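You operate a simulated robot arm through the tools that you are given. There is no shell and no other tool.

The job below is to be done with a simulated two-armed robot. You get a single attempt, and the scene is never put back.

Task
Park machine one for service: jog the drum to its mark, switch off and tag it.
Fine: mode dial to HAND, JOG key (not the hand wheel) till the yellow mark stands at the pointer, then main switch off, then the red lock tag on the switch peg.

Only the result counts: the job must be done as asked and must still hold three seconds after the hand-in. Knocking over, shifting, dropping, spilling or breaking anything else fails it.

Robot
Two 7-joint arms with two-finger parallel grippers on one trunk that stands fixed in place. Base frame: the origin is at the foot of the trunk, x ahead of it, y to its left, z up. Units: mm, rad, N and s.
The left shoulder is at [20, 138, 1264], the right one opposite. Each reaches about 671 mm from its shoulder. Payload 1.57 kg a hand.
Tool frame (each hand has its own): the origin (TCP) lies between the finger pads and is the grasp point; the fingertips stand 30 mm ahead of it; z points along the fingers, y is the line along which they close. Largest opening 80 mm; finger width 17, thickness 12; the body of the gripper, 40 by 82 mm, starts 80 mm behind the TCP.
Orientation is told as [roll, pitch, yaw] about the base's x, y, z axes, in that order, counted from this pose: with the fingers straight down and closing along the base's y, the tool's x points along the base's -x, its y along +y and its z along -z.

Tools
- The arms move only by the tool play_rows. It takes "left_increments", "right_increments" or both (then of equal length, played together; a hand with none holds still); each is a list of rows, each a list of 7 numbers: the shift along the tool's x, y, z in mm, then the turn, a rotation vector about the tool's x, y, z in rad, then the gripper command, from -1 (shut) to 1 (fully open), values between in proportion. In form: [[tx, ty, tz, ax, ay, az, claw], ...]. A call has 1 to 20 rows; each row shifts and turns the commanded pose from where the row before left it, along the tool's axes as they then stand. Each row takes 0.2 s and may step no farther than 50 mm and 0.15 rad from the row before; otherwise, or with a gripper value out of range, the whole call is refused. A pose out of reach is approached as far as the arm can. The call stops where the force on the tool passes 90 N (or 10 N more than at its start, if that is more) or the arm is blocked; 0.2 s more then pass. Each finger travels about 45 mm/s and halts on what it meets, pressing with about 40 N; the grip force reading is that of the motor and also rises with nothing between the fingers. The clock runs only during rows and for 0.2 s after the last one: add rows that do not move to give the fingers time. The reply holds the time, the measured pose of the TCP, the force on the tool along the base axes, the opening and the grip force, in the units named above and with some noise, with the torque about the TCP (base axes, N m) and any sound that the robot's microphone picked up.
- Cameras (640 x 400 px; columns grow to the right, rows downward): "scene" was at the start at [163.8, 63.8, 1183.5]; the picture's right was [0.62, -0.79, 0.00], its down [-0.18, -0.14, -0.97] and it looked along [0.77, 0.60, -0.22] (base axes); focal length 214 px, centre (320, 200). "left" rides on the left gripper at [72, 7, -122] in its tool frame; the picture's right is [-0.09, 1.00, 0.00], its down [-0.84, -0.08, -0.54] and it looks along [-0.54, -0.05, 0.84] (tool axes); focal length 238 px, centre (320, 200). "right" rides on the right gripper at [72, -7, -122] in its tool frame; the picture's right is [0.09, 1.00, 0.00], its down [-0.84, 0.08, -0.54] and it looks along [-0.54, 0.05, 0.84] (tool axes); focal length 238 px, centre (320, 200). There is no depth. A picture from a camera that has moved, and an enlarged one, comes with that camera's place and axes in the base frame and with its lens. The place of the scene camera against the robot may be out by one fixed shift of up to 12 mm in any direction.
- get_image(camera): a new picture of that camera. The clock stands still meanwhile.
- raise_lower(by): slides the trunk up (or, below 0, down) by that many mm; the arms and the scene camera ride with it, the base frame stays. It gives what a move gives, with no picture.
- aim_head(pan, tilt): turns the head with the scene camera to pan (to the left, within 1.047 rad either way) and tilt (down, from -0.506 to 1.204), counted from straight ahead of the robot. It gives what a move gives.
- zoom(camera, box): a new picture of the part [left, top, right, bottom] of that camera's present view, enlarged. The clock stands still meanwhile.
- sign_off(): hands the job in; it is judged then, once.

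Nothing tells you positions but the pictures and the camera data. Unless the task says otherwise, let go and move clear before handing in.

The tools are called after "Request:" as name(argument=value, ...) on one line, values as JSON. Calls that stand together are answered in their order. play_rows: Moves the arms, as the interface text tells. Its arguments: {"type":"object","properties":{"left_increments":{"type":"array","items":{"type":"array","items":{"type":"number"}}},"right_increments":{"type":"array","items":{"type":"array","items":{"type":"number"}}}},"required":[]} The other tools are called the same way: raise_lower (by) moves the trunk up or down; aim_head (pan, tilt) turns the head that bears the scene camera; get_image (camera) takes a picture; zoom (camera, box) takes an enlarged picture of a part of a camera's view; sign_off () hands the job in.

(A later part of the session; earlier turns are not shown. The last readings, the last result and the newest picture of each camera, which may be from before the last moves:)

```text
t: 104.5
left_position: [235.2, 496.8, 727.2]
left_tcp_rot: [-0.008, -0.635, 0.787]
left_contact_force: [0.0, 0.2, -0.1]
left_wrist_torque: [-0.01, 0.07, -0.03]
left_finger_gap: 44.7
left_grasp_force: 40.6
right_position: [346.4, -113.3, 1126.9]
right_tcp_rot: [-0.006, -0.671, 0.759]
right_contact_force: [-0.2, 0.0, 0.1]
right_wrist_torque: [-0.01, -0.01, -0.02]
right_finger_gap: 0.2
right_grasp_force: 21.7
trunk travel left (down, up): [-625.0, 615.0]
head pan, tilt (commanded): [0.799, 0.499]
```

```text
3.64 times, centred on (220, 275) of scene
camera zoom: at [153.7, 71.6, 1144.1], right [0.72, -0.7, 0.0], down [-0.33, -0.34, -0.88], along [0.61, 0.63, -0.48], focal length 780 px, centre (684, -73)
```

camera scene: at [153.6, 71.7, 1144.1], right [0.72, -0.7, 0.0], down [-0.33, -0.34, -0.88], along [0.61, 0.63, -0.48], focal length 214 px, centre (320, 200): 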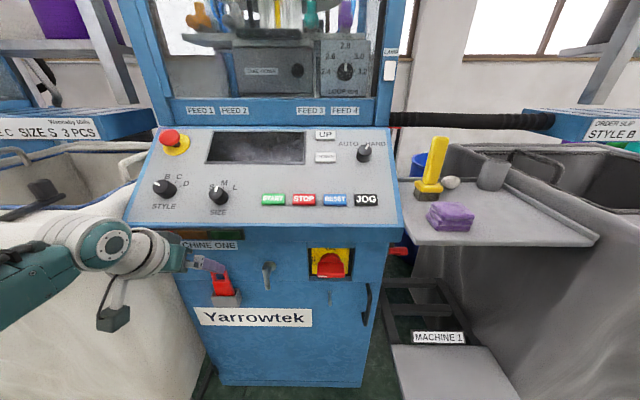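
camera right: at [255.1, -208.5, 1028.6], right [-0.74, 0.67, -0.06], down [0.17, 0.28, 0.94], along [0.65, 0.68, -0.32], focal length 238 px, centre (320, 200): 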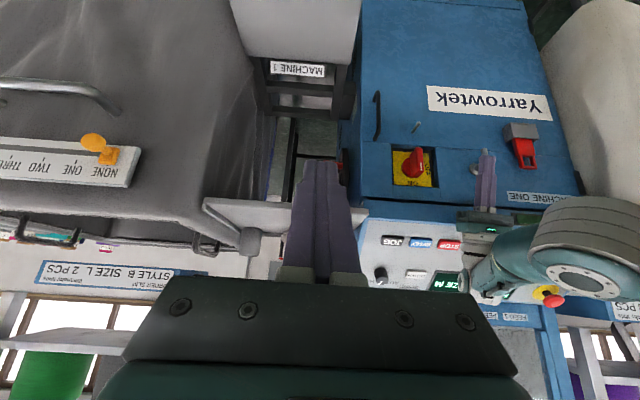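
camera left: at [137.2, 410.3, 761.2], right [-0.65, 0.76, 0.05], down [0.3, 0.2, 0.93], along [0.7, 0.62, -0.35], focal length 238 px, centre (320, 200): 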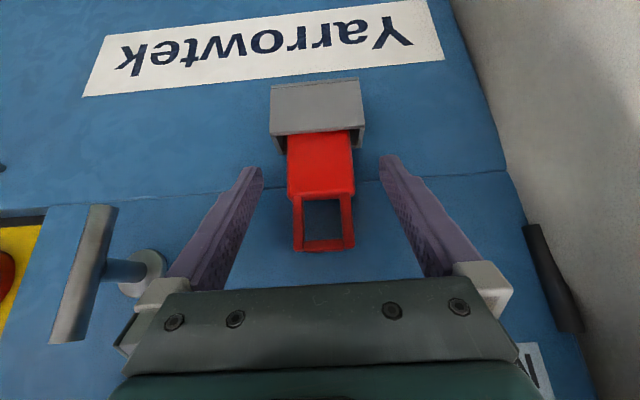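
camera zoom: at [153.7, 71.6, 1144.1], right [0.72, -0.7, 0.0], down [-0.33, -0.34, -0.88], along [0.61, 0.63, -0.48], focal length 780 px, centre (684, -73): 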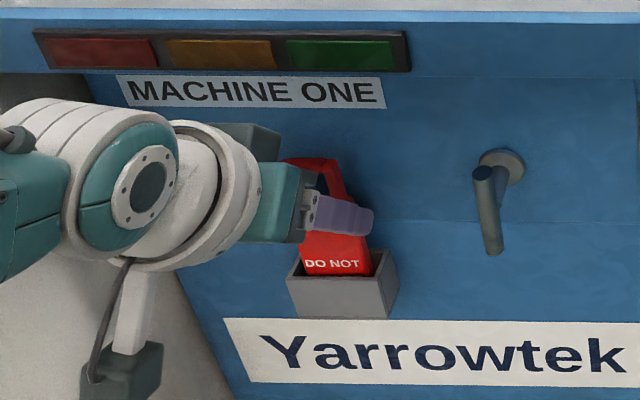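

The tag rises with the hand ("DO NOT…" now visible). I lift another ~40 mm to clear the box.

Request:
play_rows(left_increments=[[-7.7, 0, -10.5, 0, 0, 0, -1], [-7.7, 0, -10.5, 0, 0, 0, -1], [-7.7, 0, -10.5, 0, 0, 0, -1], [0, 0, 0, 0, 0, 0, -1]])

Request:
zoom(camera="left", box=[230, 60, 410, 260])

Request:
zoom(camera="scene", box=[150, 220, 290, 330])

```text
t: 105.5
left_position: [234.9, 498.3, 766.5]
left_tcp_rot: [-0.008, -0.635, 0.787]
left_contact_force: [-0.1, -0.2, -0.7]
left_wrist_torque: [0.01, 0.0, 0.01]
left_finger_gap: 44.9
left_grasp_force: 40.0
right_position: [345.6, -112.6, 1126.9]
right_tcp_rot: [-0.005, -0.669, 0.759]
right_contact_force: [0.4, 1.7, -0.6]
right_wrist_torque: [0.0, 0.01, 0.03]
right_finger_gap: 0.0
right_grasp_force: 21.2
trunk travel left (down, up): [-625.0, 615.0]
head pan, tilt (commanded): [0.799, 0.499]
```

```text
2.00 times, centred on (320, 160) of left
camera zoom: at [136.3, 410.5, 820.8], right [-0.65, 0.76, 0.05], down [0.3, 0.2, 0.93], along [0.7, 0.62, -0.36], focal length 477 px, centre (320, 280)
```

zoom: 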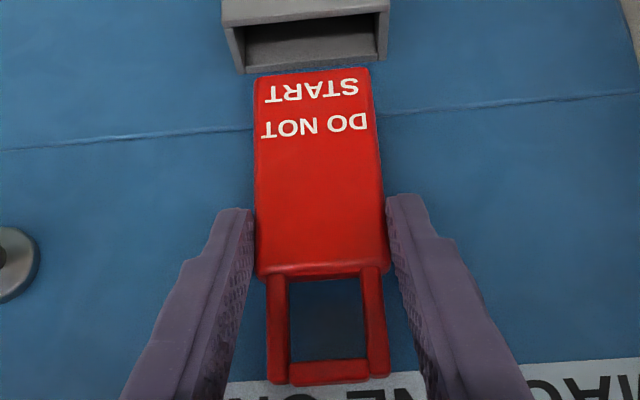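

```text
3.64 times, centred on (220, 275) of scene
camera zoom: at [153.7, 71.6, 1144.1], right [0.72, -0.7, 0.0], down [-0.33, -0.34, -0.88], along [0.61, 0.63, -0.48], focal length 780 px, centre (684, -73)
```

zoom: 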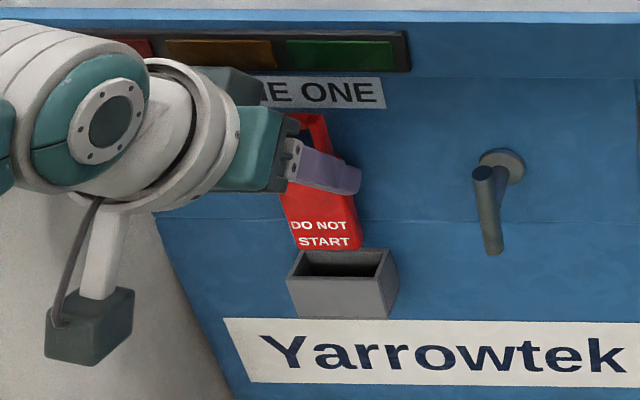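

The tag is out of the box. I pull it straight back from the cabinet so it clears the door handle, then carry it right toward the peg.

Request:
play_rows(left_increments=[[13.6, 0, -10.1, 0, 0, 0, -1], [13.6, 0, -10.1, 0, 0, 0, -1], [13.6, 0, -10.1, 0, 0, 0, -1], [0, 0, 0, 0, 0, 0, -1]])

Request:
zoom(camera="scene", box=[120, 200, 400, 370])

```text
t: 106.5
left_position: [198.0, 461.5, 767.6]
left_tcp_rot: [-0.006, -0.635, 0.788]
left_contact_force: [1.0, 0.4, -0.7]
left_wrist_torque: [0.0, 0.02, 0.0]
left_finger_gap: 44.7
left_grasp_force: 39.9
right_position: [346.3, -112.9, 1127.0]
right_tcp_rot: [-0.005, -0.669, 0.761]
right_contact_force: [0.1, 0.7, -1.0]
right_wrist_torque: [0.0, 0.02, 0.03]
right_finger_gap: 0.0
right_grasp_force: 20.9
trunk travel left (down, up): [-625.0, 615.0]
head pan, tilt (commanded): [0.799, 0.499]
```

```text
2.29 times, centred on (260, 285) of scene
camera zoom: at [153.6, 71.6, 1144.1], right [0.72, -0.7, 0.0], down [-0.33, -0.34, -0.88], along [0.61, 0.63, -0.48], focal length 490 px, centre (457, 6)
```

zoom: 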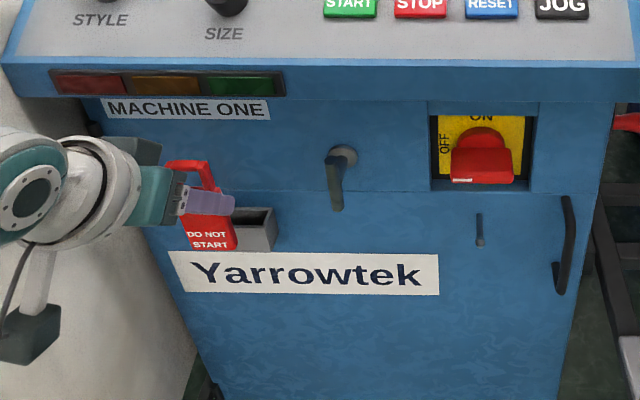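

Clear of the box. I carry the tag to the right in moderate steps.

Request:
play_rows(left_increments=[[0, -20, 0, 0, 0, 0, -1], [0, -27, 0, 0, 0, 0, -1], [0, -27, 0, 0, 0, 0, -1], [0, -27, 0, 0, 0, 0, -1], [0, -20, 0, 0, 0, 0, -1], [0, 0, 0, 0, 0, 0, -1]])

Request:
get_image(camera="left")

Request:
get_image(camera="scene")

```text
t: 107.9
left_position: [284.3, 376.2, 766.6]
left_tcp_rot: [-0.01, -0.635, 0.788]
left_contact_force: [-0.2, 0.2, 0.1]
left_wrist_torque: [-0.02, 0.02, 0.01]
left_finger_gap: 44.6
left_grasp_force: 40.6
right_position: [347.4, -113.4, 1127.6]
right_tcp_rot: [-0.004, -0.672, 0.758]
right_contact_force: [-0.4, 0.3, 0.3]
right_wrist_torque: [-0.01, 0.01, 0.0]
right_finger_gap: 0.0
right_grasp_force: 20.9
trunk travel left (down, up): [-625.0, 615.0]
head pan, tilt (commanded): [0.799, 0.499]
```

```text
taken
camera left: at [185.9, 288.4, 821.7], right [-0.65, 0.76, 0.05], down [0.3, 0.2, 0.93], along [0.7, 0.62, -0.36], focal length 238 px, centre (320, 200)
```

left: 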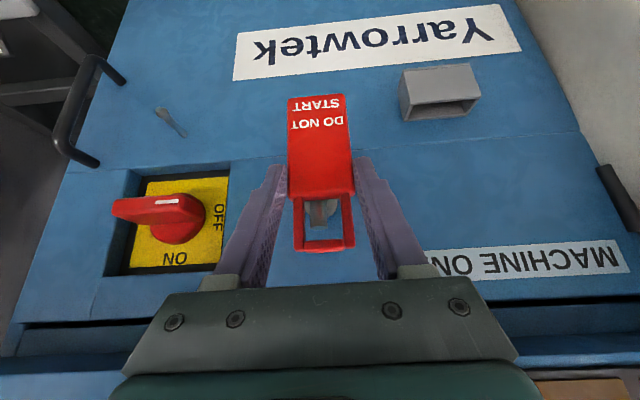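

```text
taken
camera scene: at [153.7, 71.6, 1144.1], right [0.72, -0.7, 0.0], down [-0.33, -0.34, -0.88], along [0.61, 0.63, -0.48], focal length 214 px, centre (320, 200)
```

scene: 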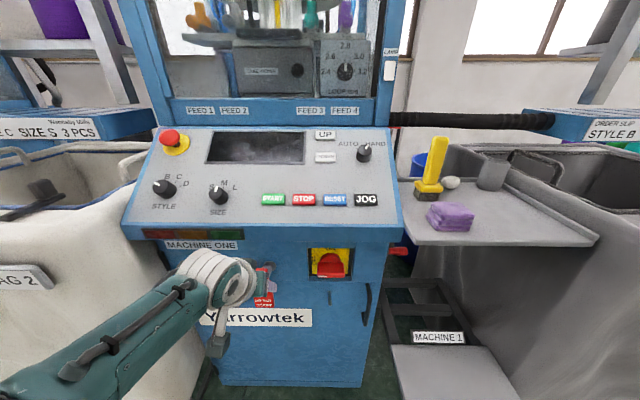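

It passes the door handle without contact. I continue right to the peg's column.

Request:
play_rows(left_increments=[[0, -22, 0, 0, 0, 0, -1], [0, -27, 0, 0, 0, 0, -1], [0, -27, 0, 0, 0, 0, -1], [0, -27, 0, 0, 0, 0, -1], [0, -27, 0, 0, 0, 0, -1], [0, -20, 0, 0, 0, 0, -1], [0, 0, 0, 0, 0, 0, -1]])

Request:
get_image(camera="left")

Request:
zoom(camera="left", box=[230, 20, 410, 260])

```text
t: 109.5
left_position: [389.9, 283.4, 770.1]
left_tcp_rot: [0.01, -0.652, 0.78]
left_contact_force: [0.4, -0.2, -0.6]
left_wrist_torque: [0.04, -0.01, 0.0]
left_finger_gap: 44.3
left_grasp_force: 40.3
right_position: [346.8, -112.3, 1126.9]
right_tcp_rot: [-0.006, -0.669, 0.76]
right_contact_force: [-0.5, 0.4, 0.2]
right_wrist_torque: [0.0, -0.02, 0.03]
right_finger_gap: 0.0
right_grasp_force: 21.0
trunk travel left (down, up): [-625.0, 615.0]
head pan, tilt (commanded): [0.799, 0.499]
```

```text
taken
camera left: at [291.9, 193.1, 822.5], right [-0.65, 0.75, 0.06], down [0.3, 0.18, 0.94], along [0.7, 0.63, -0.34], focal length 238 px, centre (320, 200)
```

left: 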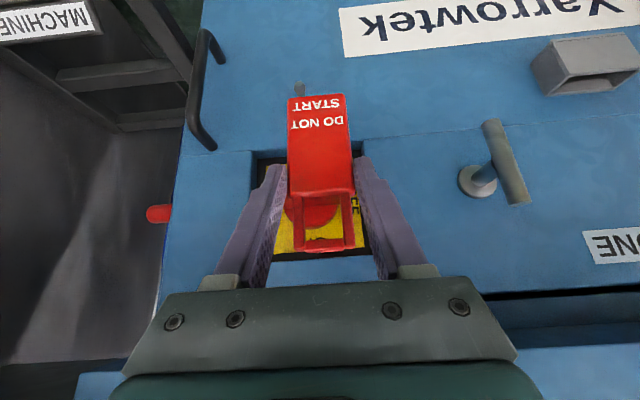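

```text
1.67 times, centred on (320, 140) of left
camera zoom: at [291.9, 193.1, 822.5], right [-0.65, 0.75, 0.06], down [0.3, 0.18, 0.94], along [0.7, 0.63, -0.34], focal length 397 px, centre (320, 300)
```

zoom: 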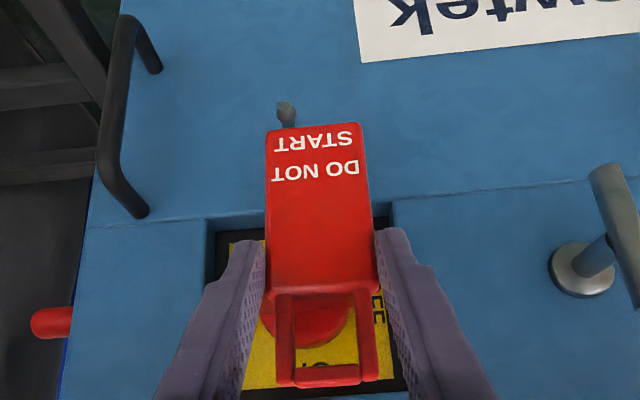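

The arm is near its inner limit here (u≈476, v≈76). I ease it slightly forward and re-read the pose before lowering.

Request:
play_rows(left_increments=[[-8, -2, 6, 0, 0, 0, -1], [0, 0, 0, 0, 0, 0, -1], [0, 0, 0, 0, 0, 0, -1]])

```text
t: 110.3
left_position: [398.2, 275.3, 768.2]
left_tcp_rot: [-0.011, -0.635, 0.79]
left_contact_force: [0.2, 0.3, -0.5]
left_wrist_torque: [0.01, 0.0, -0.02]
left_finger_gap: 44.7
left_grasp_force: 39.8
right_position: [347.0, -113.9, 1127.8]
right_tcp_rot: [-0.006, -0.67, 0.76]
right_contact_force: [0.2, -0.6, 0.3]
right_wrist_torque: [0.0, -0.01, 0.01]
right_finger_gap: 0.0
right_grasp_force: 21.6
trunk travel left (down, up): [-625.0, 615.0]
head pan, tilt (commanded): [0.799, 0.499]
```

Pose is clean now: TCP at u 476, v 88. I lower the trunk in steps so the loop comes level with the peg, watching the gap.

Request:
raise_lower(by=-60)

Request:
get_image(camera="left")

Request:
get_image(camera="scene")

```text
t: 111.3
left_position: [398.2, 274.8, 707.3]
left_tcp_rot: [-0.007, -0.635, 0.788]
left_contact_force: [-0.8, 0.6, -0.5]
left_wrist_torque: [0.01, 0.0, 0.01]
left_finger_gap: 44.7
left_grasp_force: 39.9
right_position: [346.4, -113.9, 1067.5]
right_tcp_rot: [-0.005, -0.67, 0.759]
right_contact_force: [0.4, -0.3, -0.7]
right_wrist_torque: [0.03, -0.01, 0.04]
right_finger_gap: 0.1
right_grasp_force: 21.5
trunk travel left (down, up): [-565.0, 675.0]
head pan, tilt (commanded): [0.799, 0.499]
```

```text
taken
camera left: at [299.7, 188.3, 762.2], right [-0.65, 0.76, 0.05], down [0.3, 0.2, 0.93], along [0.7, 0.62, -0.36], focal length 238 px, centre (320, 200)
```

left: 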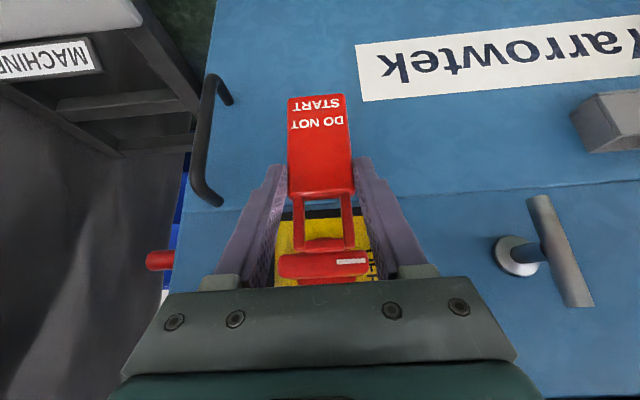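

```text
taken
camera scene: at [153.7, 71.6, 1084.1], right [0.72, -0.7, 0.0], down [-0.33, -0.34, -0.88], along [0.61, 0.63, -0.48], focal length 214 px, centre (320, 200)
```

scene: 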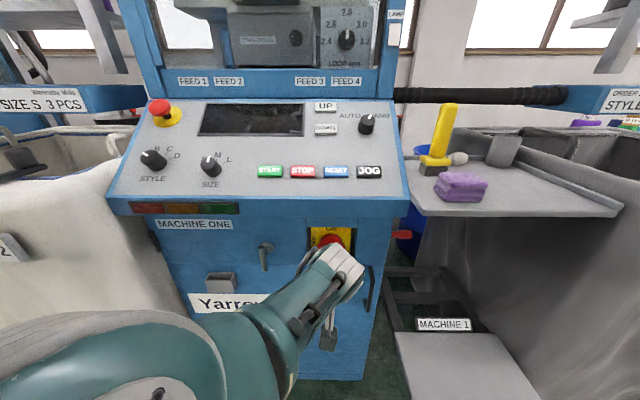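

I use the right wrist camera as a side view of tag and peg.

Request:
get_image(camera="right")

Request:
zoom(camera="right", box=[340, 60, 520, 200])

```text
taken
camera right: at [255.1, -208.6, 1118.1], right [-0.74, 0.67, -0.06], down [0.18, 0.28, 0.94], along [0.65, 0.68, -0.32], focal length 238 px, centre (320, 200)
```

right: 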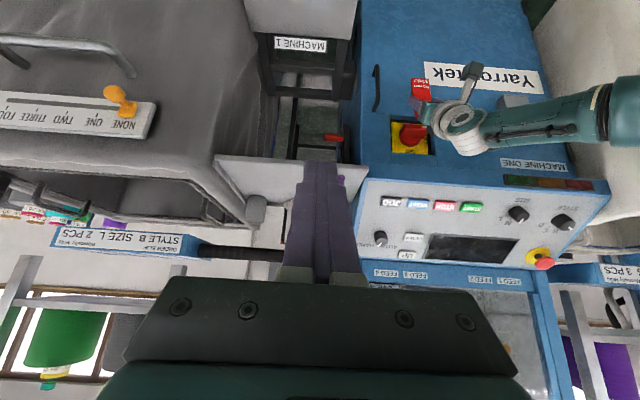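

```text
2.86 times, centred on (430, 130) of right
camera zoom: at [255.1, -208.6, 1118.1], right [-0.74, 0.67, -0.06], down [0.18, 0.28, 0.94], along [0.65, 0.68, -0.32], focal length 681 px, centre (6, 400)
```

zoom: 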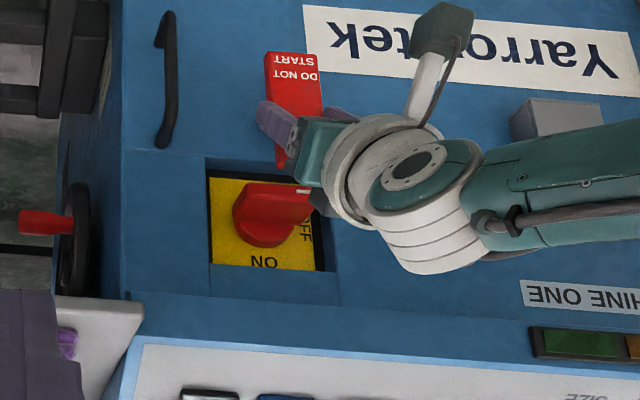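

The tag hides the peg from here; I lower the right hand to get a more lateral view of peg and tag.

Request:
play_rows(right_increments=[[28, 0, 35, 0, 0, 0, -1], [28, 0, 35, 0, 0, 0, -1], [28, 0, 35, 0, 0, 0, -1], [28, 0, 35, 0, 0, 0, -1], [28, 0, 35, 0, 0, 0, -1], [0, 0, 0, 0, 0, 0, -1]])

Request:
get_image(camera="right")

```text
t: 112.7
left_position: [398.6, 275.1, 707.9]
left_tcp_rot: [-0.007, -0.636, 0.788]
left_contact_force: [0.3, -0.7, -0.1]
left_wrist_torque: [0.0, 0.0, -0.02]
left_finger_gap: 44.9
left_grasp_force: 40.3
right_position: [346.0, -114.5, 842.1]
right_tcp_rot: [-0.006, -0.67, 0.762]
right_contact_force: [-0.9, 0.8, 0.2]
right_wrist_torque: [0.01, 0.02, -0.02]
right_finger_gap: 0.0
right_grasp_force: 20.8
trunk travel left (down, up): [-565.0, 675.0]
head pan, tilt (commanded): [0.799, 0.499]
```

```text
taken
camera right: at [254.7, -210.2, 893.7], right [-0.74, 0.67, -0.06], down [0.18, 0.28, 0.94], along [0.65, 0.68, -0.32], focal length 238 px, centre (320, 200)
```

right: 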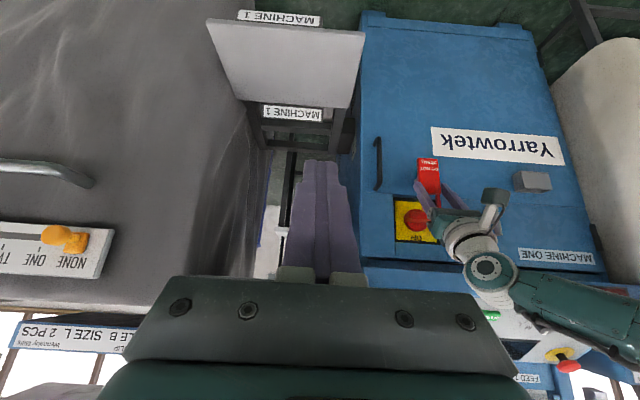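

Request:
zoom(camera="right", box=[370, 130, 480, 250])

```text
3.33 times, centred on (425, 190) of right
camera zoom: at [254.7, -210.2, 893.7], right [-0.74, 0.67, -0.06], down [0.18, 0.28, 0.94], along [0.65, 0.68, -0.32], focal length 794 px, centre (-30, 233)
```

zoom: 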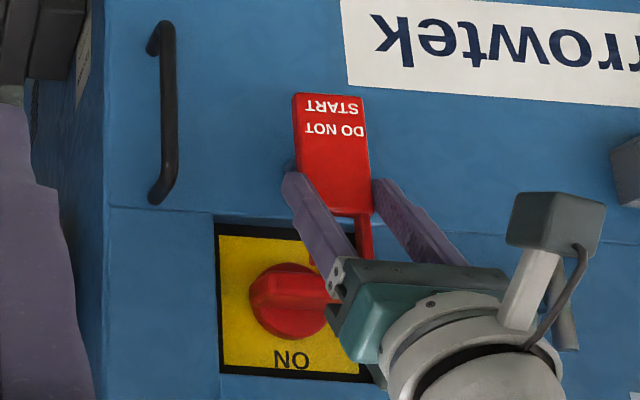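

Best triangulation puts the peg tip at (u 506, v 88.5, z 651), so the tag (back face ~u 497) clears it while lowering. I lower the trunk so the loop hole comes level with the peg.

Request:
raise_lower(by=-35)

Request:
zoom(camera="left", box=[240, 80, 400, 280])

Request:
raise_lower(by=-30)

Request:
zoom(camera="left", box=[240, 80, 400, 280])

Request:
zoom(camera="right", box=[370, 100, 480, 220])

```text
t: 113.5
left_position: [398.6, 275.4, 671.7]
left_tcp_rot: [-0.009, -0.634, 0.787]
left_contact_force: [-0.3, 0.0, -0.7]
left_wrist_torque: [0.0, 0.03, 0.02]
left_finger_gap: 44.5
left_grasp_force: 40.2
right_position: [346.8, -114.5, 808.0]
right_tcp_rot: [-0.006, -0.671, 0.76]
right_contact_force: [0.0, 1.0, -0.7]
right_wrist_torque: [0.0, 0.01, 0.01]
right_finger_gap: 0.0
right_grasp_force: 21.4
trunk travel left (down, up): [-530.0, 710.0]
head pan, tilt (commanded): [0.799, 0.499]
```

```text
2.00 times, centred on (320, 180) of left
camera zoom: at [299.8, 188.3, 727.3], right [-0.65, 0.76, 0.05], down [0.3, 0.2, 0.93], along [0.7, 0.62, -0.35], focal length 477 px, centre (320, 240)
```

zoom: 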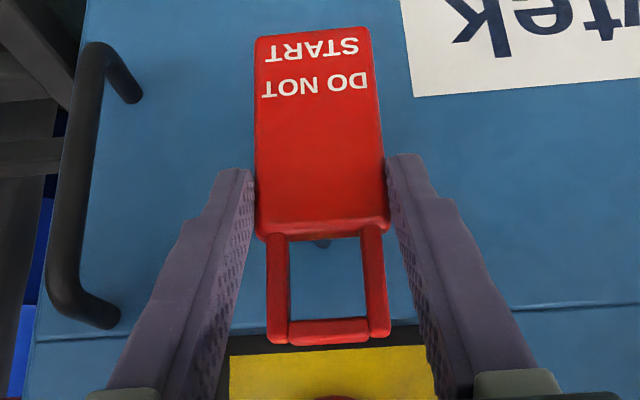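

```text
t: 114.3
left_position: [398.1, 275.9, 642.0]
left_tcp_rot: [-0.007, -0.637, 0.787]
left_contact_force: [-0.6, -0.7, -1.3]
left_wrist_torque: [0.01, 0.01, -0.01]
left_finger_gap: 44.6
left_grasp_force: 39.9
right_position: [347.2, -114.8, 777.8]
right_tcp_rot: [-0.005, -0.672, 0.76]
right_contact_force: [1.0, -0.4, -0.8]
right_wrist_torque: [0.0, 0.02, 0.02]
right_finger_gap: 0.1
right_grasp_force: 21.8
trunk travel left (down, up): [-500.0, 740.0]
head pan, tilt (commanded): [0.799, 0.499]
```

```text
2.00 times, centred on (320, 180) of left
camera zoom: at [299.8, 188.3, 697.2], right [-0.65, 0.76, 0.05], down [0.3, 0.2, 0.93], along [0.7, 0.62, -0.35], focal length 477 px, centre (320, 240)
```

zoom: 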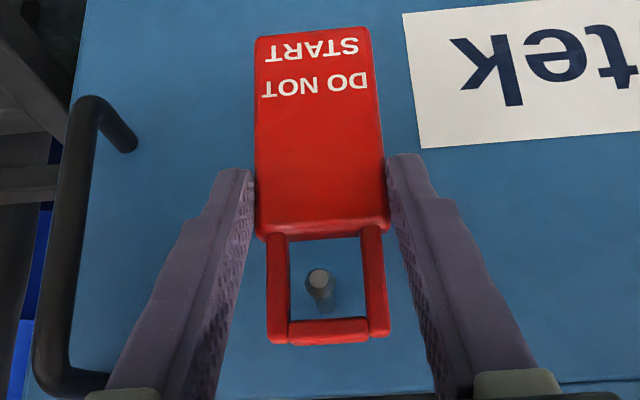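

```text
3.33 times, centred on (425, 160) of right
camera zoom: at [254.9, -210.1, 829.2], right [-0.74, 0.67, -0.06], down [0.18, 0.28, 0.94], along [0.65, 0.68, -0.32], focal length 794 px, centre (-30, 333)
```

zoom: 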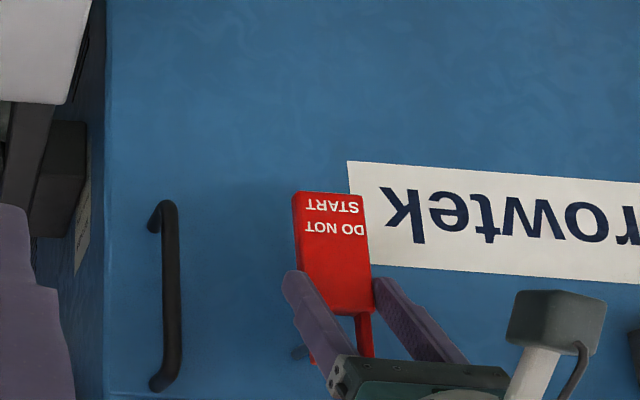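

The peg is visible right through the loop hole. It sits ~3.5 mm to one side, so I make a small correction and check again before sliding the loop over it.

Request:
play_rows(left_increments=[[1.8, -3.5, 2.4, 0, 0, 0, -1], [0, 0, 0, 0, 0, 0, -1]])

Request:
zoom(camera="left", box=[240, 80, 400, 280])

```text
t: 114.9
left_position: [401.2, 273.1, 640.3]
left_tcp_rot: [-0.008, -0.635, 0.787]
left_contact_force: [-0.4, 0.7, 0.8]
left_wrist_torque: [-0.02, -0.05, 0.0]
left_finger_gap: 44.6
left_grasp_force: 40.0
right_position: [345.9, -115.0, 778.4]
right_tcp_rot: [-0.006, -0.671, 0.761]
right_contact_force: [-0.1, -0.8, 0.0]
right_wrist_torque: [0.02, -0.01, 0.01]
right_finger_gap: 0.0
right_grasp_force: 20.9
trunk travel left (down, up): [-500.0, 740.0]
head pan, tilt (commanded): [0.799, 0.499]
```

```text
2.00 times, centred on (320, 180) of left
camera zoom: at [302.4, 185.4, 694.5], right [-0.65, 0.76, 0.05], down [0.3, 0.2, 0.93], along [0.7, 0.62, -0.36], focal length 477 px, centre (320, 240)
```

zoom: 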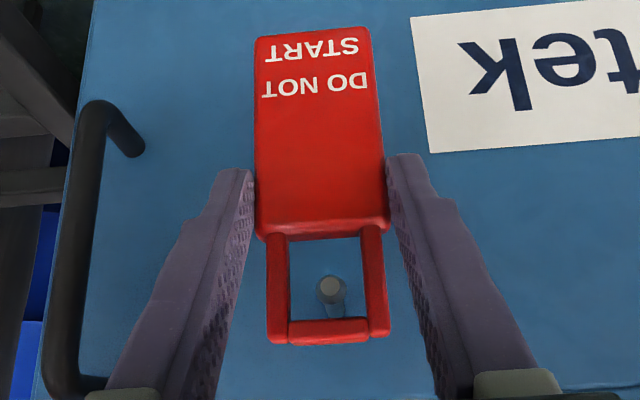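

The peg is now centred in the hole. I slide the loop over the peg slowly, first half way.

Request:
play_rows(left_increments=[[-5.6, 0, 4.2, 0, 0, 0, -1], [-5.6, 0, 4.2, 0, 0, 0, -1], [-5.6, 0, 4.2, 0, 0, 0, -1], [0, 0, 0, 0, 0, 0, -1]])

Request:
zoom(camera="left", box=[240, 80, 400, 280])

```text
t: 115.9
left_position: [415.6, 287.8, 640.2]
left_tcp_rot: [-0.007, -0.633, 0.787]
left_contact_force: [0.0, -0.2, -0.3]
left_wrist_torque: [-0.01, 0.0, -0.02]
left_finger_gap: 44.5
left_grasp_force: 40.0
right_position: [348.0, -114.6, 779.4]
right_tcp_rot: [-0.006, -0.669, 0.759]
right_contact_force: [0.2, 0.2, 0.3]
right_wrist_torque: [0.0, 0.03, 0.01]
right_finger_gap: 0.0
right_grasp_force: 21.0
trunk travel left (down, up): [-500.0, 740.0]
head pan, tilt (commanded): [0.799, 0.499]
```

```text
2.00 times, centred on (320, 180) of left
camera zoom: at [316.9, 200.6, 694.3], right [-0.65, 0.76, 0.05], down [0.3, 0.2, 0.93], along [0.7, 0.62, -0.36], focal length 477 px, centre (320, 240)
```

zoom: 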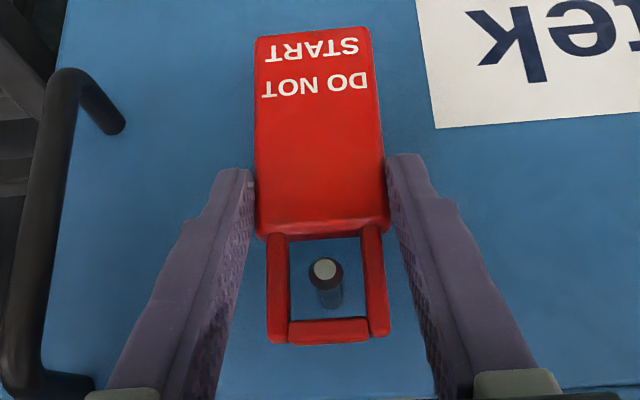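

Passing smoothly, the peg tip is through the loop. I advance the remaining ~17 mm.

Request:
play_rows(left_increments=[[-4.8, 0, 3.6, 0, 0, 0, -1], [-4.8, 0, 3.6, 0, 0, 0, -1], [-4.0, 0, 3.0, 0, 0, 0, -1], [0, 0, 0, 0, 0, 0, -1]])

Request:
zoom(camera="left", box=[240, 80, 400, 280])

Request:
zoom(camera="right", box=[370, 100, 480, 220])

```text
t: 116.9
left_position: [427.5, 300.3, 638.9]
left_tcp_rot: [-0.005, -0.635, 0.787]
left_contact_force: [0.2, 0.4, -0.9]
left_wrist_torque: [-0.01, 0.01, 0.02]
left_finger_gap: 44.7
left_grasp_force: 39.9
right_position: [347.0, -113.5, 777.6]
right_tcp_rot: [-0.005, -0.67, 0.76]
right_contact_force: [0.4, 0.6, -0.3]
right_wrist_torque: [0.01, 0.0, 0.02]
right_finger_gap: 0.0
right_grasp_force: 21.2
trunk travel left (down, up): [-500.0, 740.0]
head pan, tilt (commanded): [0.799, 0.499]
```

```text
2.00 times, centred on (320, 180) of left
camera zoom: at [329.0, 212.5, 693.8], right [-0.65, 0.76, 0.05], down [0.3, 0.2, 0.93], along [0.7, 0.62, -0.36], focal length 477 px, centre (320, 240)
```

zoom: 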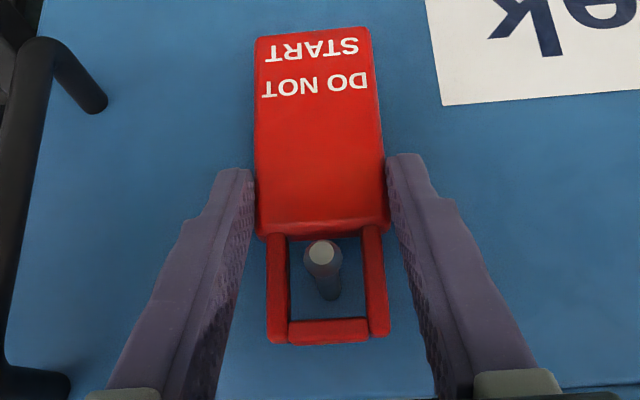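

```text
3.33 times, centred on (425, 160) of right
camera zoom: at [254.8, -210.1, 829.2], right [-0.74, 0.67, -0.06], down [0.18, 0.28, 0.94], along [0.65, 0.68, -0.32], focal length 794 px, centre (-30, 333)
```

zoom: 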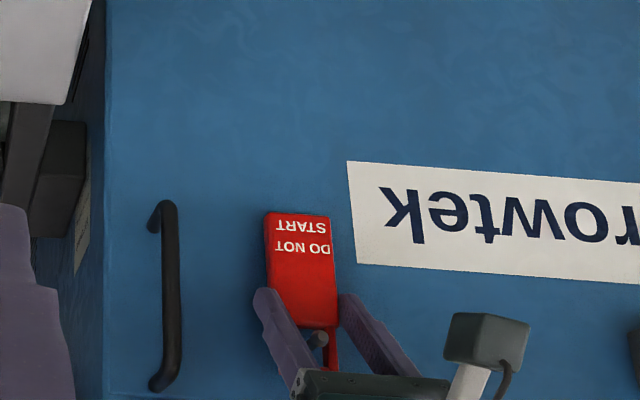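

The right camera shows the peg tip sticking out through the loop. I now lower gently so the loop's top bar comes to rest on the peg.

Request:
play_rows(left_increments=[[1.2, 0, 1.6, 0, 0, 0, -1], [1.2, 0, 1.6, 0, 0, 0, -1], [1.2, 0, 1.6, 0, 0, 0, -1], [0, 0, 0, 0, 0, 0, -1]])

Request:
zoom(camera="left", box=[240, 80, 400, 280])

```text
t: 117.9
left_position: [427.7, 299.9, 633.0]
left_tcp_rot: [-0.008, -0.637, 0.788]
left_contact_force: [0.3, -0.3, -0.3]
left_wrist_torque: [-0.02, 0.01, 0.01]
left_finger_gap: 44.6
left_grasp_force: 39.6
right_position: [346.1, -114.8, 779.0]
right_tcp_rot: [-0.006, -0.67, 0.76]
right_contact_force: [0.2, -0.4, -0.7]
right_wrist_torque: [0.0, 0.02, 0.0]
right_finger_gap: 0.0
right_grasp_force: 21.4
trunk travel left (down, up): [-500.0, 740.0]
head pan, tilt (commanded): [0.799, 0.499]
```

```text
2.00 times, centred on (320, 180) of left
camera zoom: at [329.3, 212.3, 687.9], right [-0.65, 0.76, 0.05], down [0.3, 0.2, 0.93], along [0.7, 0.62, -0.35], focal length 477 px, centre (320, 240)
```

zoom: 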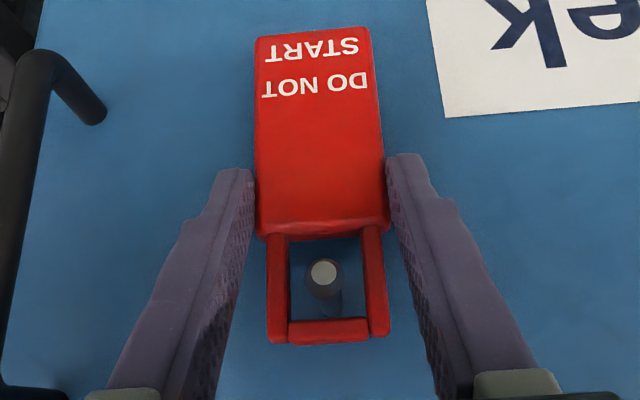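

No contact yet; a few more millimetres.

Request:
play_rows(left_increments=[[0.9, 0, 1.2, 0, 0, 0, -1], [0.9, 0, 1.2, 0, 0, 0, -1], [0, 0, 0, 0, 0, 0, -1]])

Request:
zoom(camera="left", box=[240, 80, 400, 280])

```text
t: 118.7
left_position: [427.0, 299.5, 630.0]
left_tcp_rot: [-0.008, -0.636, 0.788]
left_contact_force: [0.0, 0.1, 0.1]
left_wrist_torque: [-0.03, 0.01, 0.01]
left_finger_gap: 44.6
left_grasp_force: 39.6
right_position: [347.4, -115.2, 778.6]
right_tcp_rot: [-0.006, -0.671, 0.758]
right_contact_force: [0.7, -0.1, -0.1]
right_wrist_torque: [0.0, 0.03, 0.0]
right_finger_gap: 0.2
right_grasp_force: 21.1
trunk travel left (down, up): [-500.0, 740.0]
head pan, tilt (commanded): [0.799, 0.499]
```

```text
2.00 times, centred on (320, 180) of left
camera zoom: at [329.0, 212.5, 684.7], right [-0.65, 0.76, 0.05], down [0.3, 0.2, 0.93], along [0.7, 0.62, -0.36], focal length 477 px, centre (320, 240)
```

zoom: 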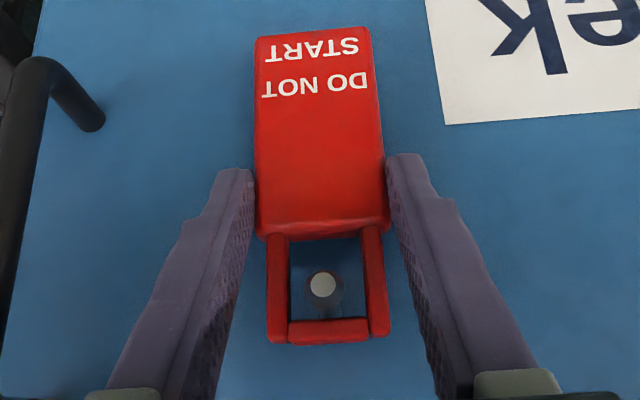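

Request:
play_rows(left_increments=[[0.9, 0, 1.2, 0, 0, 0, -1], [0.9, 0, 1.2, 0, 0, 0, -1], [0, 0, 0, 0, 0, 0, -1]])

Request:
zoom(camera="left", box=[240, 80, 400, 280])

```text
t: 119.5
left_position: [429.1, 299.9, 629.1]
left_tcp_rot: [-0.011, -0.639, 0.786]
left_contact_force: [-2.4, -2.0, 12.4]
left_wrist_torque: [0.21, -0.21, 0.0]
left_finger_gap: 44.8
left_grasp_force: 39.7
right_position: [347.2, -114.3, 778.5]
right_tcp_rot: [-0.004, -0.672, 0.76]
right_contact_force: [-0.1, -0.2, 0.0]
right_wrist_torque: [0.02, -0.01, -0.01]
right_finger_gap: 0.0
right_grasp_force: 21.1
trunk travel left (down, up): [-500.0, 740.0]
head pan, tilt (commanded): [0.799, 0.499]
```

```text
2.00 times, centred on (320, 180) of left
camera zoom: at [330.6, 212.7, 682.8], right [-0.65, 0.76, 0.05], down [0.3, 0.2, 0.93], along [0.7, 0.62, -0.35], focal length 477 px, centre (320, 240)
```

zoom: 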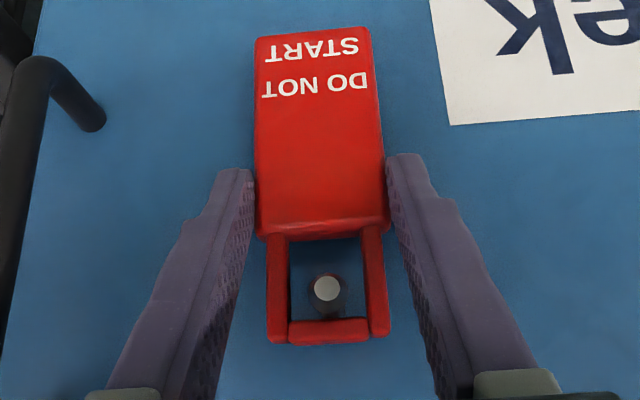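

Contact: 12 N upward, so the loop rests on the peg. I relieve the load a little and open the fingers gradually.

Request:
play_rows(left_increments=[[-0.6, 0, -0.8, 0, 0, 0, -1], [0, 0, 0, 0, 0, 0, 0.15], [0, 0, 0, 0, 0, 0, 0.25], [0, 0, 0, 0, 0, 0, 0.4], [0, 0, 0, 0, 0, 0, 0.6], [0, 0, 0, 0, 0, 0, 0.8], [0, 0, 0, 0, 0, 0, 0.8]])

Request:
zoom(camera="left", box=[220, 60, 420, 280])

Request:
zoom(camera="right", box=[370, 100, 480, 220])

```text
t: 121.1
left_position: [428.2, 300.0, 627.5]
left_tcp_rot: [-0.009, -0.635, 0.787]
left_contact_force: [0.0, 0.1, 1.0]
left_wrist_torque: [0.0, 0.02, 0.02]
left_finger_gap: 72.1
left_grasp_force: 0.0
right_position: [345.7, -113.8, 777.7]
right_tcp_rot: [-0.006, -0.669, 0.759]
right_contact_force: [0.3, 0.6, 0.6]
right_wrist_torque: [0.0, 0.0, 0.04]
right_finger_gap: 0.0
right_grasp_force: 21.2
trunk travel left (down, up): [-500.0, 740.0]
head pan, tilt (commanded): [0.799, 0.499]
```

```text
1.82 times, centred on (320, 170) of left
camera zoom: at [329.6, 212.3, 682.7], right [-0.65, 0.76, 0.05], down [0.3, 0.2, 0.93], along [0.7, 0.62, -0.36], focal length 433 px, centre (320, 254)
```

zoom: 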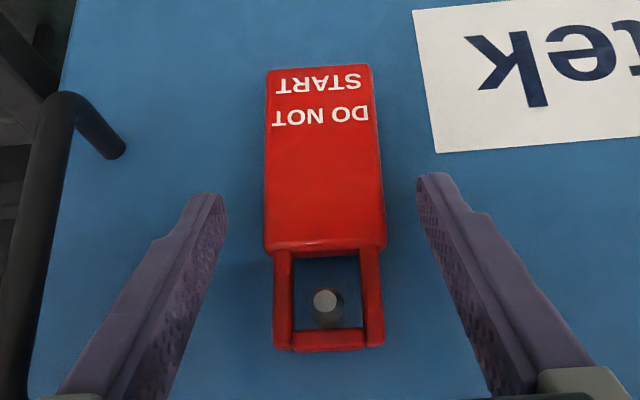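

```text
3.33 times, centred on (425, 160) of right
camera zoom: at [254.8, -210.0, 829.2], right [-0.74, 0.67, -0.06], down [0.18, 0.28, 0.94], along [0.65, 0.68, -0.32], focal length 794 px, centre (-30, 333)
```

zoom: 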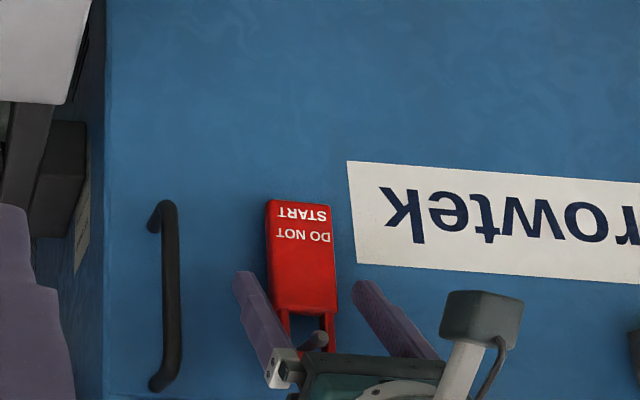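

The tag hangs freely on the peg. I back the open fingers straight out.

Request:
play_rows(left_increments=[[8, 0, -6, 0, 0, 0, 0.8], [10.7, 0, -7.9, 0, 0, 0, 0.8], [12, 0, -8.9, 0, 0, 0, 0.8], [0, 0, 0, 0, 0, 0, 0.8]])

Request:
get_image(camera="left")

Request:
zoom(camera="right", box=[370, 100, 480, 220])

```text
t: 122.1
left_position: [402.5, 272.4, 629.0]
left_tcp_rot: [-0.007, -0.635, 0.787]
left_contact_force: [0.4, 0.6, 0.1]
left_wrist_torque: [-0.01, 0.0, -0.02]
left_finger_gap: 72.0
left_grasp_force: 0.1
right_position: [347.0, -114.1, 778.4]
right_tcp_rot: [-0.006, -0.673, 0.76]
right_contact_force: [-0.6, 0.2, 0.5]
right_wrist_torque: [0.01, 0.01, 0.02]
right_finger_gap: 0.0
right_grasp_force: 21.8
trunk travel left (down, up): [-500.0, 740.0]
head pan, tilt (commanded): [0.799, 0.499]
```

```text
taken
camera left: at [302.4, 185.4, 682.8], right [-0.65, 0.76, 0.05], down [0.3, 0.2, 0.93], along [0.7, 0.62, -0.36], focal length 238 px, centre (320, 200)
```

left: 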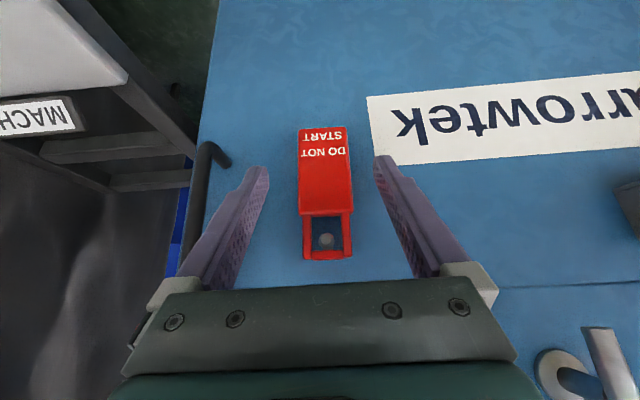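

```text
3.33 times, centred on (425, 160) of right
camera zoom: at [254.9, -210.0, 829.2], right [-0.74, 0.67, -0.06], down [0.18, 0.28, 0.94], along [0.65, 0.68, -0.32], focal length 794 px, centre (-30, 333)
```

zoom: 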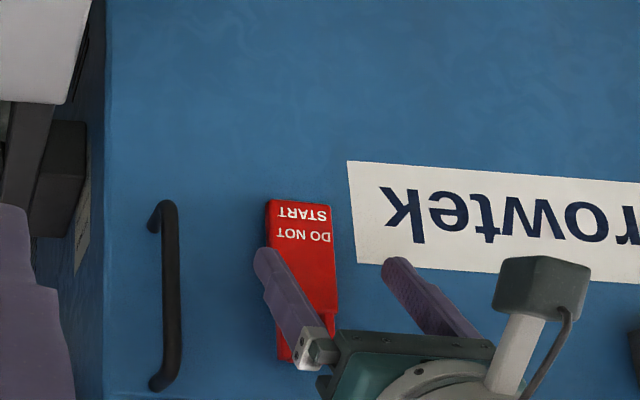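

The tag stays hanging. I move the hand further clear, up and back, then take final pictures.

Request:
play_rows(left_increments=[[0, 0, -15, 0, 0, 0, 0.8], [0, 0, -15, 0, 0, 0, 0.8], [0, 0, 0, 0, 0, 0, 0.8]])

Request:
get_image(camera="left")

```text
t: 122.9
left_position: [387.5, 261.8, 651.9]
left_tcp_rot: [-0.007, -0.634, 0.786]
left_contact_force: [0.6, -0.3, 0.1]
left_wrist_torque: [0.01, 0.01, -0.02]
left_finger_gap: 72.1
left_grasp_force: 0.1
right_position: [347.2, -115.4, 778.4]
right_tcp_rot: [-0.004, -0.671, 0.761]
right_contact_force: [1.0, 0.4, -0.5]
right_wrist_torque: [-0.01, 0.01, 0.01]
right_finger_gap: 0.0
right_grasp_force: 21.4
trunk travel left (down, up): [-500.0, 740.0]
head pan, tilt (commanded): [0.799, 0.499]
```

```text
taken
camera left: at [289.2, 174.0, 707.2], right [-0.65, 0.76, 0.05], down [0.3, 0.2, 0.93], along [0.7, 0.62, -0.36], focal length 238 px, centre (320, 200)
```

left: 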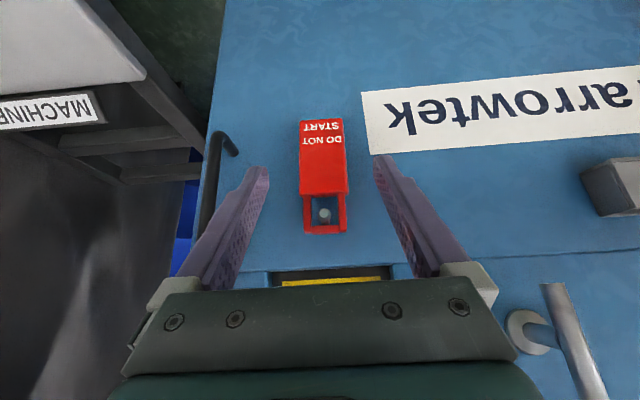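

The hand is well clear of the tag. I shift it left a little so the scene camera can see switch and tag, then check everything.

Request:
play_rows(left_increments=[[0, 25, 0, 0, 0, 0, 0.8], [0, 30, 0, 0, 0, 0, 0.8], [0, 30, 0, 0, 0, 0, 0.8], [0, 0, 0, 0, 0, 0, 0.8]])

Request:
aim_head(pan=0.6, tilt=0.5)

Request:
get_image(camera="scene")

Request:
get_image(camera="right")

Request:
get_image(camera="left")

```text
t: 123.9
left_position: [327.5, 321.8, 652.4]
left_tcp_rot: [-0.008, -0.634, 0.788]
left_contact_force: [0.3, 0.0, 0.2]
left_wrist_torque: [-0.01, 0.0, -0.03]
left_finger_gap: 72.0
left_grasp_force: 0.2
right_position: [346.2, -114.8, 778.7]
right_tcp_rot: [-0.005, -0.671, 0.759]
right_contact_force: [0.1, 0.4, 0.3]
right_wrist_torque: [0.0, 0.0, 0.01]
right_finger_gap: 0.0
right_grasp_force: 21.1
trunk travel left (down, up): [-500.0, 740.0]
head pan, tilt (commanded): [0.799, 0.499]
```

```text
t: 124.6
left_position: [329.6, 320.8, 652.4]
left_tcp_rot: [-0.006, -0.635, 0.787]
left_contact_force: [-0.2, 0.0, -0.3]
left_wrist_torque: [0.05, 0.02, -0.03]
left_finger_gap: 72.0
left_grasp_force: 0.3
right_position: [347.5, -115.5, 780.0]
right_tcp_rot: [-0.007, -0.67, 0.76]
right_contact_force: [0.5, -0.5, -0.5]
right_wrist_torque: [0.0, -0.01, 0.0]
right_finger_gap: 0.0
right_grasp_force: 20.9
trunk travel left (down, up): [-500.0, 740.0]
head pan, tilt (commanded): [0.6, 0.499]
```

```text
taken
camera scene: at [165.3, 57.9, 1019.1], right [0.57, -0.82, 0.0], down [-0.39, -0.27, -0.88], along [0.72, 0.5, -0.48], focal length 214 px, centre (320, 200)
```

scene: 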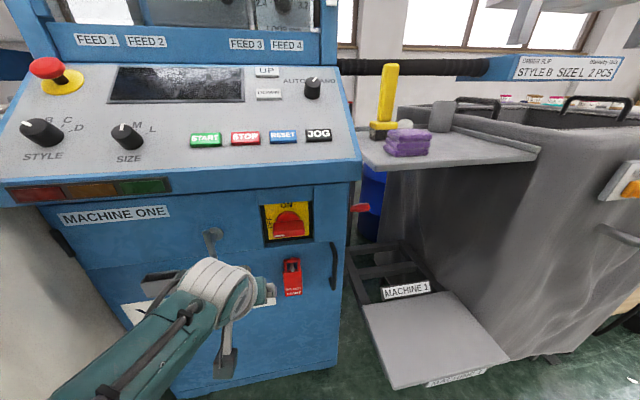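

```text
taken
camera right: at [254.8, -210.0, 829.2], right [-0.74, 0.67, -0.06], down [0.18, 0.28, 0.94], along [0.65, 0.68, -0.32], focal length 238 px, centre (320, 200)
```

right: 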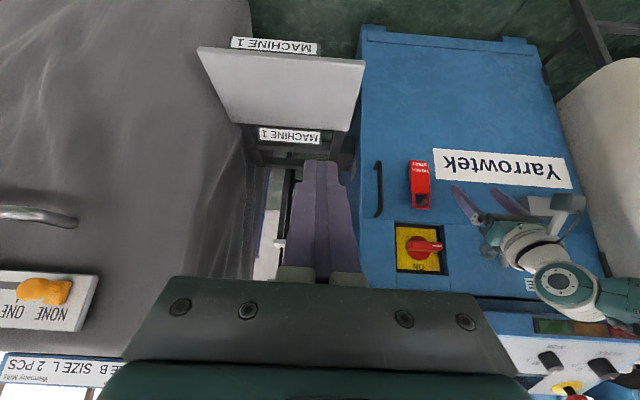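

```text
taken
camera left: at [229.6, 233.3, 706.5], right [-0.65, 0.76, 0.05], down [0.3, 0.2, 0.93], along [0.7, 0.62, -0.36], focal length 238 px, centre (320, 200)
```

left: 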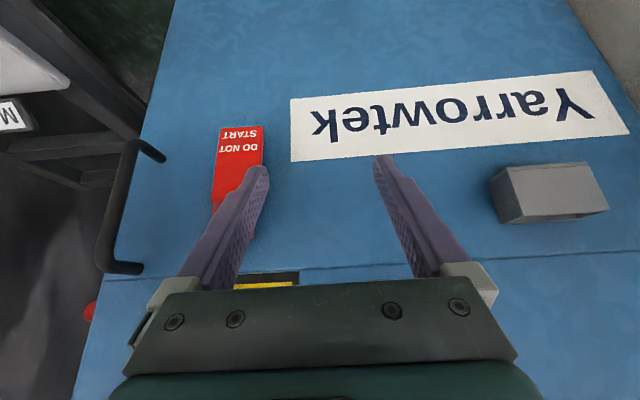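

Tag hangs on the peg, switch at OFF, display dark. I zoom for final checks of the switch and tag, the dial, and the drum mark.

Request:
zoom(camera="scene", box=[240, 190, 360, 310])

Request:
zoom(camera="right", box=[380, 140, 480, 290])

Request:
aim_head(pan=0.75, tilt=-0.1)

Request:
get_image(camera="scene")

```text
3.33 times, centred on (300, 250) of scene
camera zoom: at [165.3, 57.9, 1019.1], right [0.57, -0.82, 0.0], down [-0.39, -0.27, -0.88], along [0.72, 0.5, -0.48], focal length 715 px, centre (387, 33)
```

zoom: 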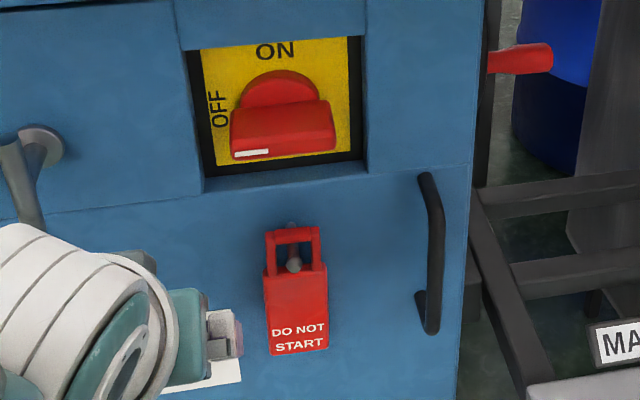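

```text
2.67 times, centred on (430, 215) of right
camera zoom: at [254.8, -210.0, 829.2], right [-0.74, 0.67, -0.06], down [0.18, 0.28, 0.94], along [0.65, 0.68, -0.32], focal length 636 px, centre (27, 160)
```

zoom: 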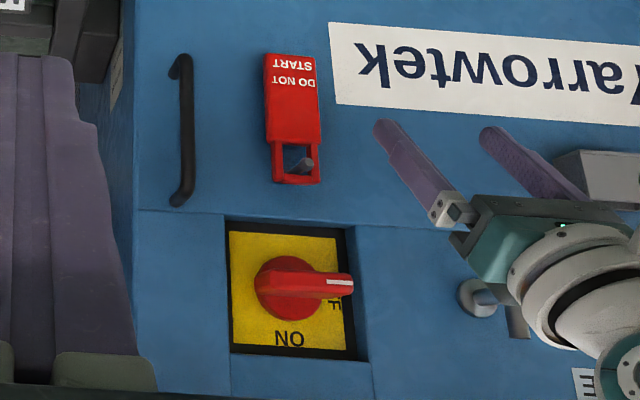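

```text
t: 125.6
left_position: [327.9, 320.9, 653.6]
left_tcp_rot: [-0.006, -0.636, 0.787]
left_contact_force: [1.0, 0.6, -0.1]
left_wrist_torque: [-0.02, -0.01, 0.0]
left_finger_gap: 72.1
left_grasp_force: 0.0
right_position: [346.5, -114.4, 778.0]
right_tcp_rot: [-0.005, -0.67, 0.759]
right_contact_force: [0.2, 0.6, 0.5]
right_wrist_torque: [0.01, -0.02, -0.02]
right_finger_gap: 0.0
right_grasp_force: 21.4
trunk travel left (down, up): [-500.0, 740.0]
head pan, tilt (commanded): [0.75, -0.099]
```

```text
taken
camera scene: at [154.0, 65.8, 1073.9], right [0.68, -0.73, 0.0], down [0.07, 0.07, -1.0], along [0.73, 0.68, 0.1], focal length 214 px, centre (320, 200)
```

scene: 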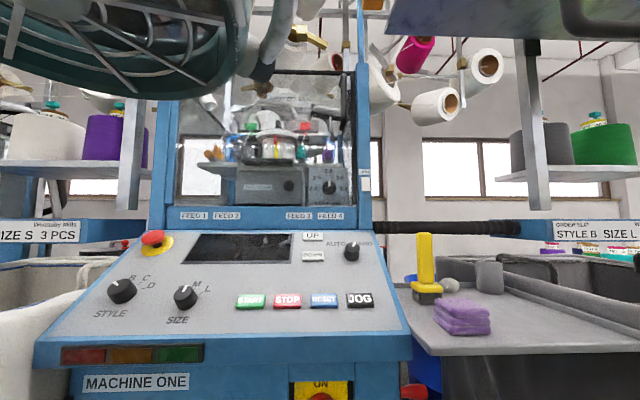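

Request:
zoom(camera="scene", box=[245, 115, 309, 175])

Request:
zoom(camera="scene", box=[290, 220, 400, 320])

```text
6.67 times, centred on (277, 145) of scene
camera zoom: at [154.0, 65.8, 1073.9], right [0.68, -0.73, 0.0], down [0.07, 0.07, -1.0], along [0.73, 0.68, 0.1], focal length 1430 px, centre (607, 567)
```

zoom: 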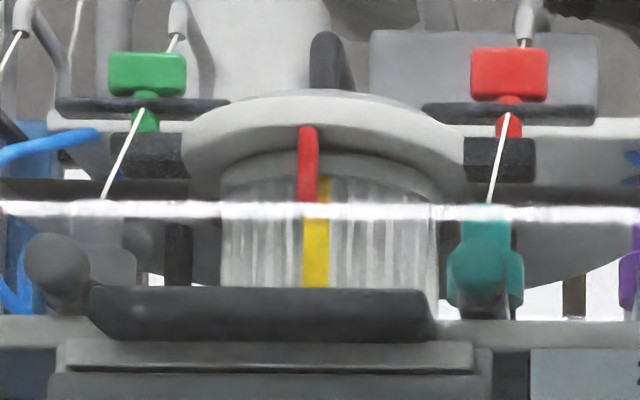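

```text
4.00 times, centred on (345, 270) of scene
camera zoom: at [154.0, 65.8, 1073.9], right [0.68, -0.73, 0.0], down [0.07, 0.07, -1.0], along [0.73, 0.68, 0.1], focal length 858 px, centre (220, -80)
```

zoom: 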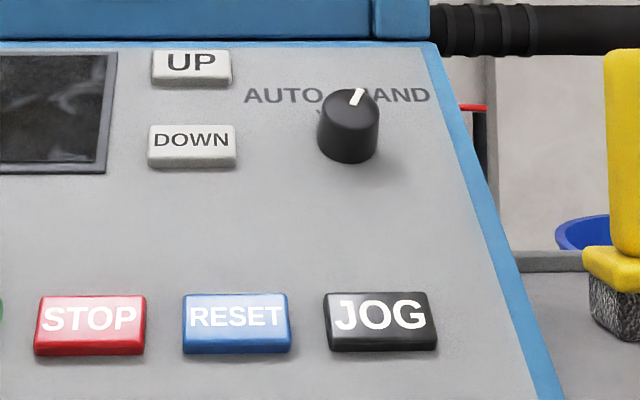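

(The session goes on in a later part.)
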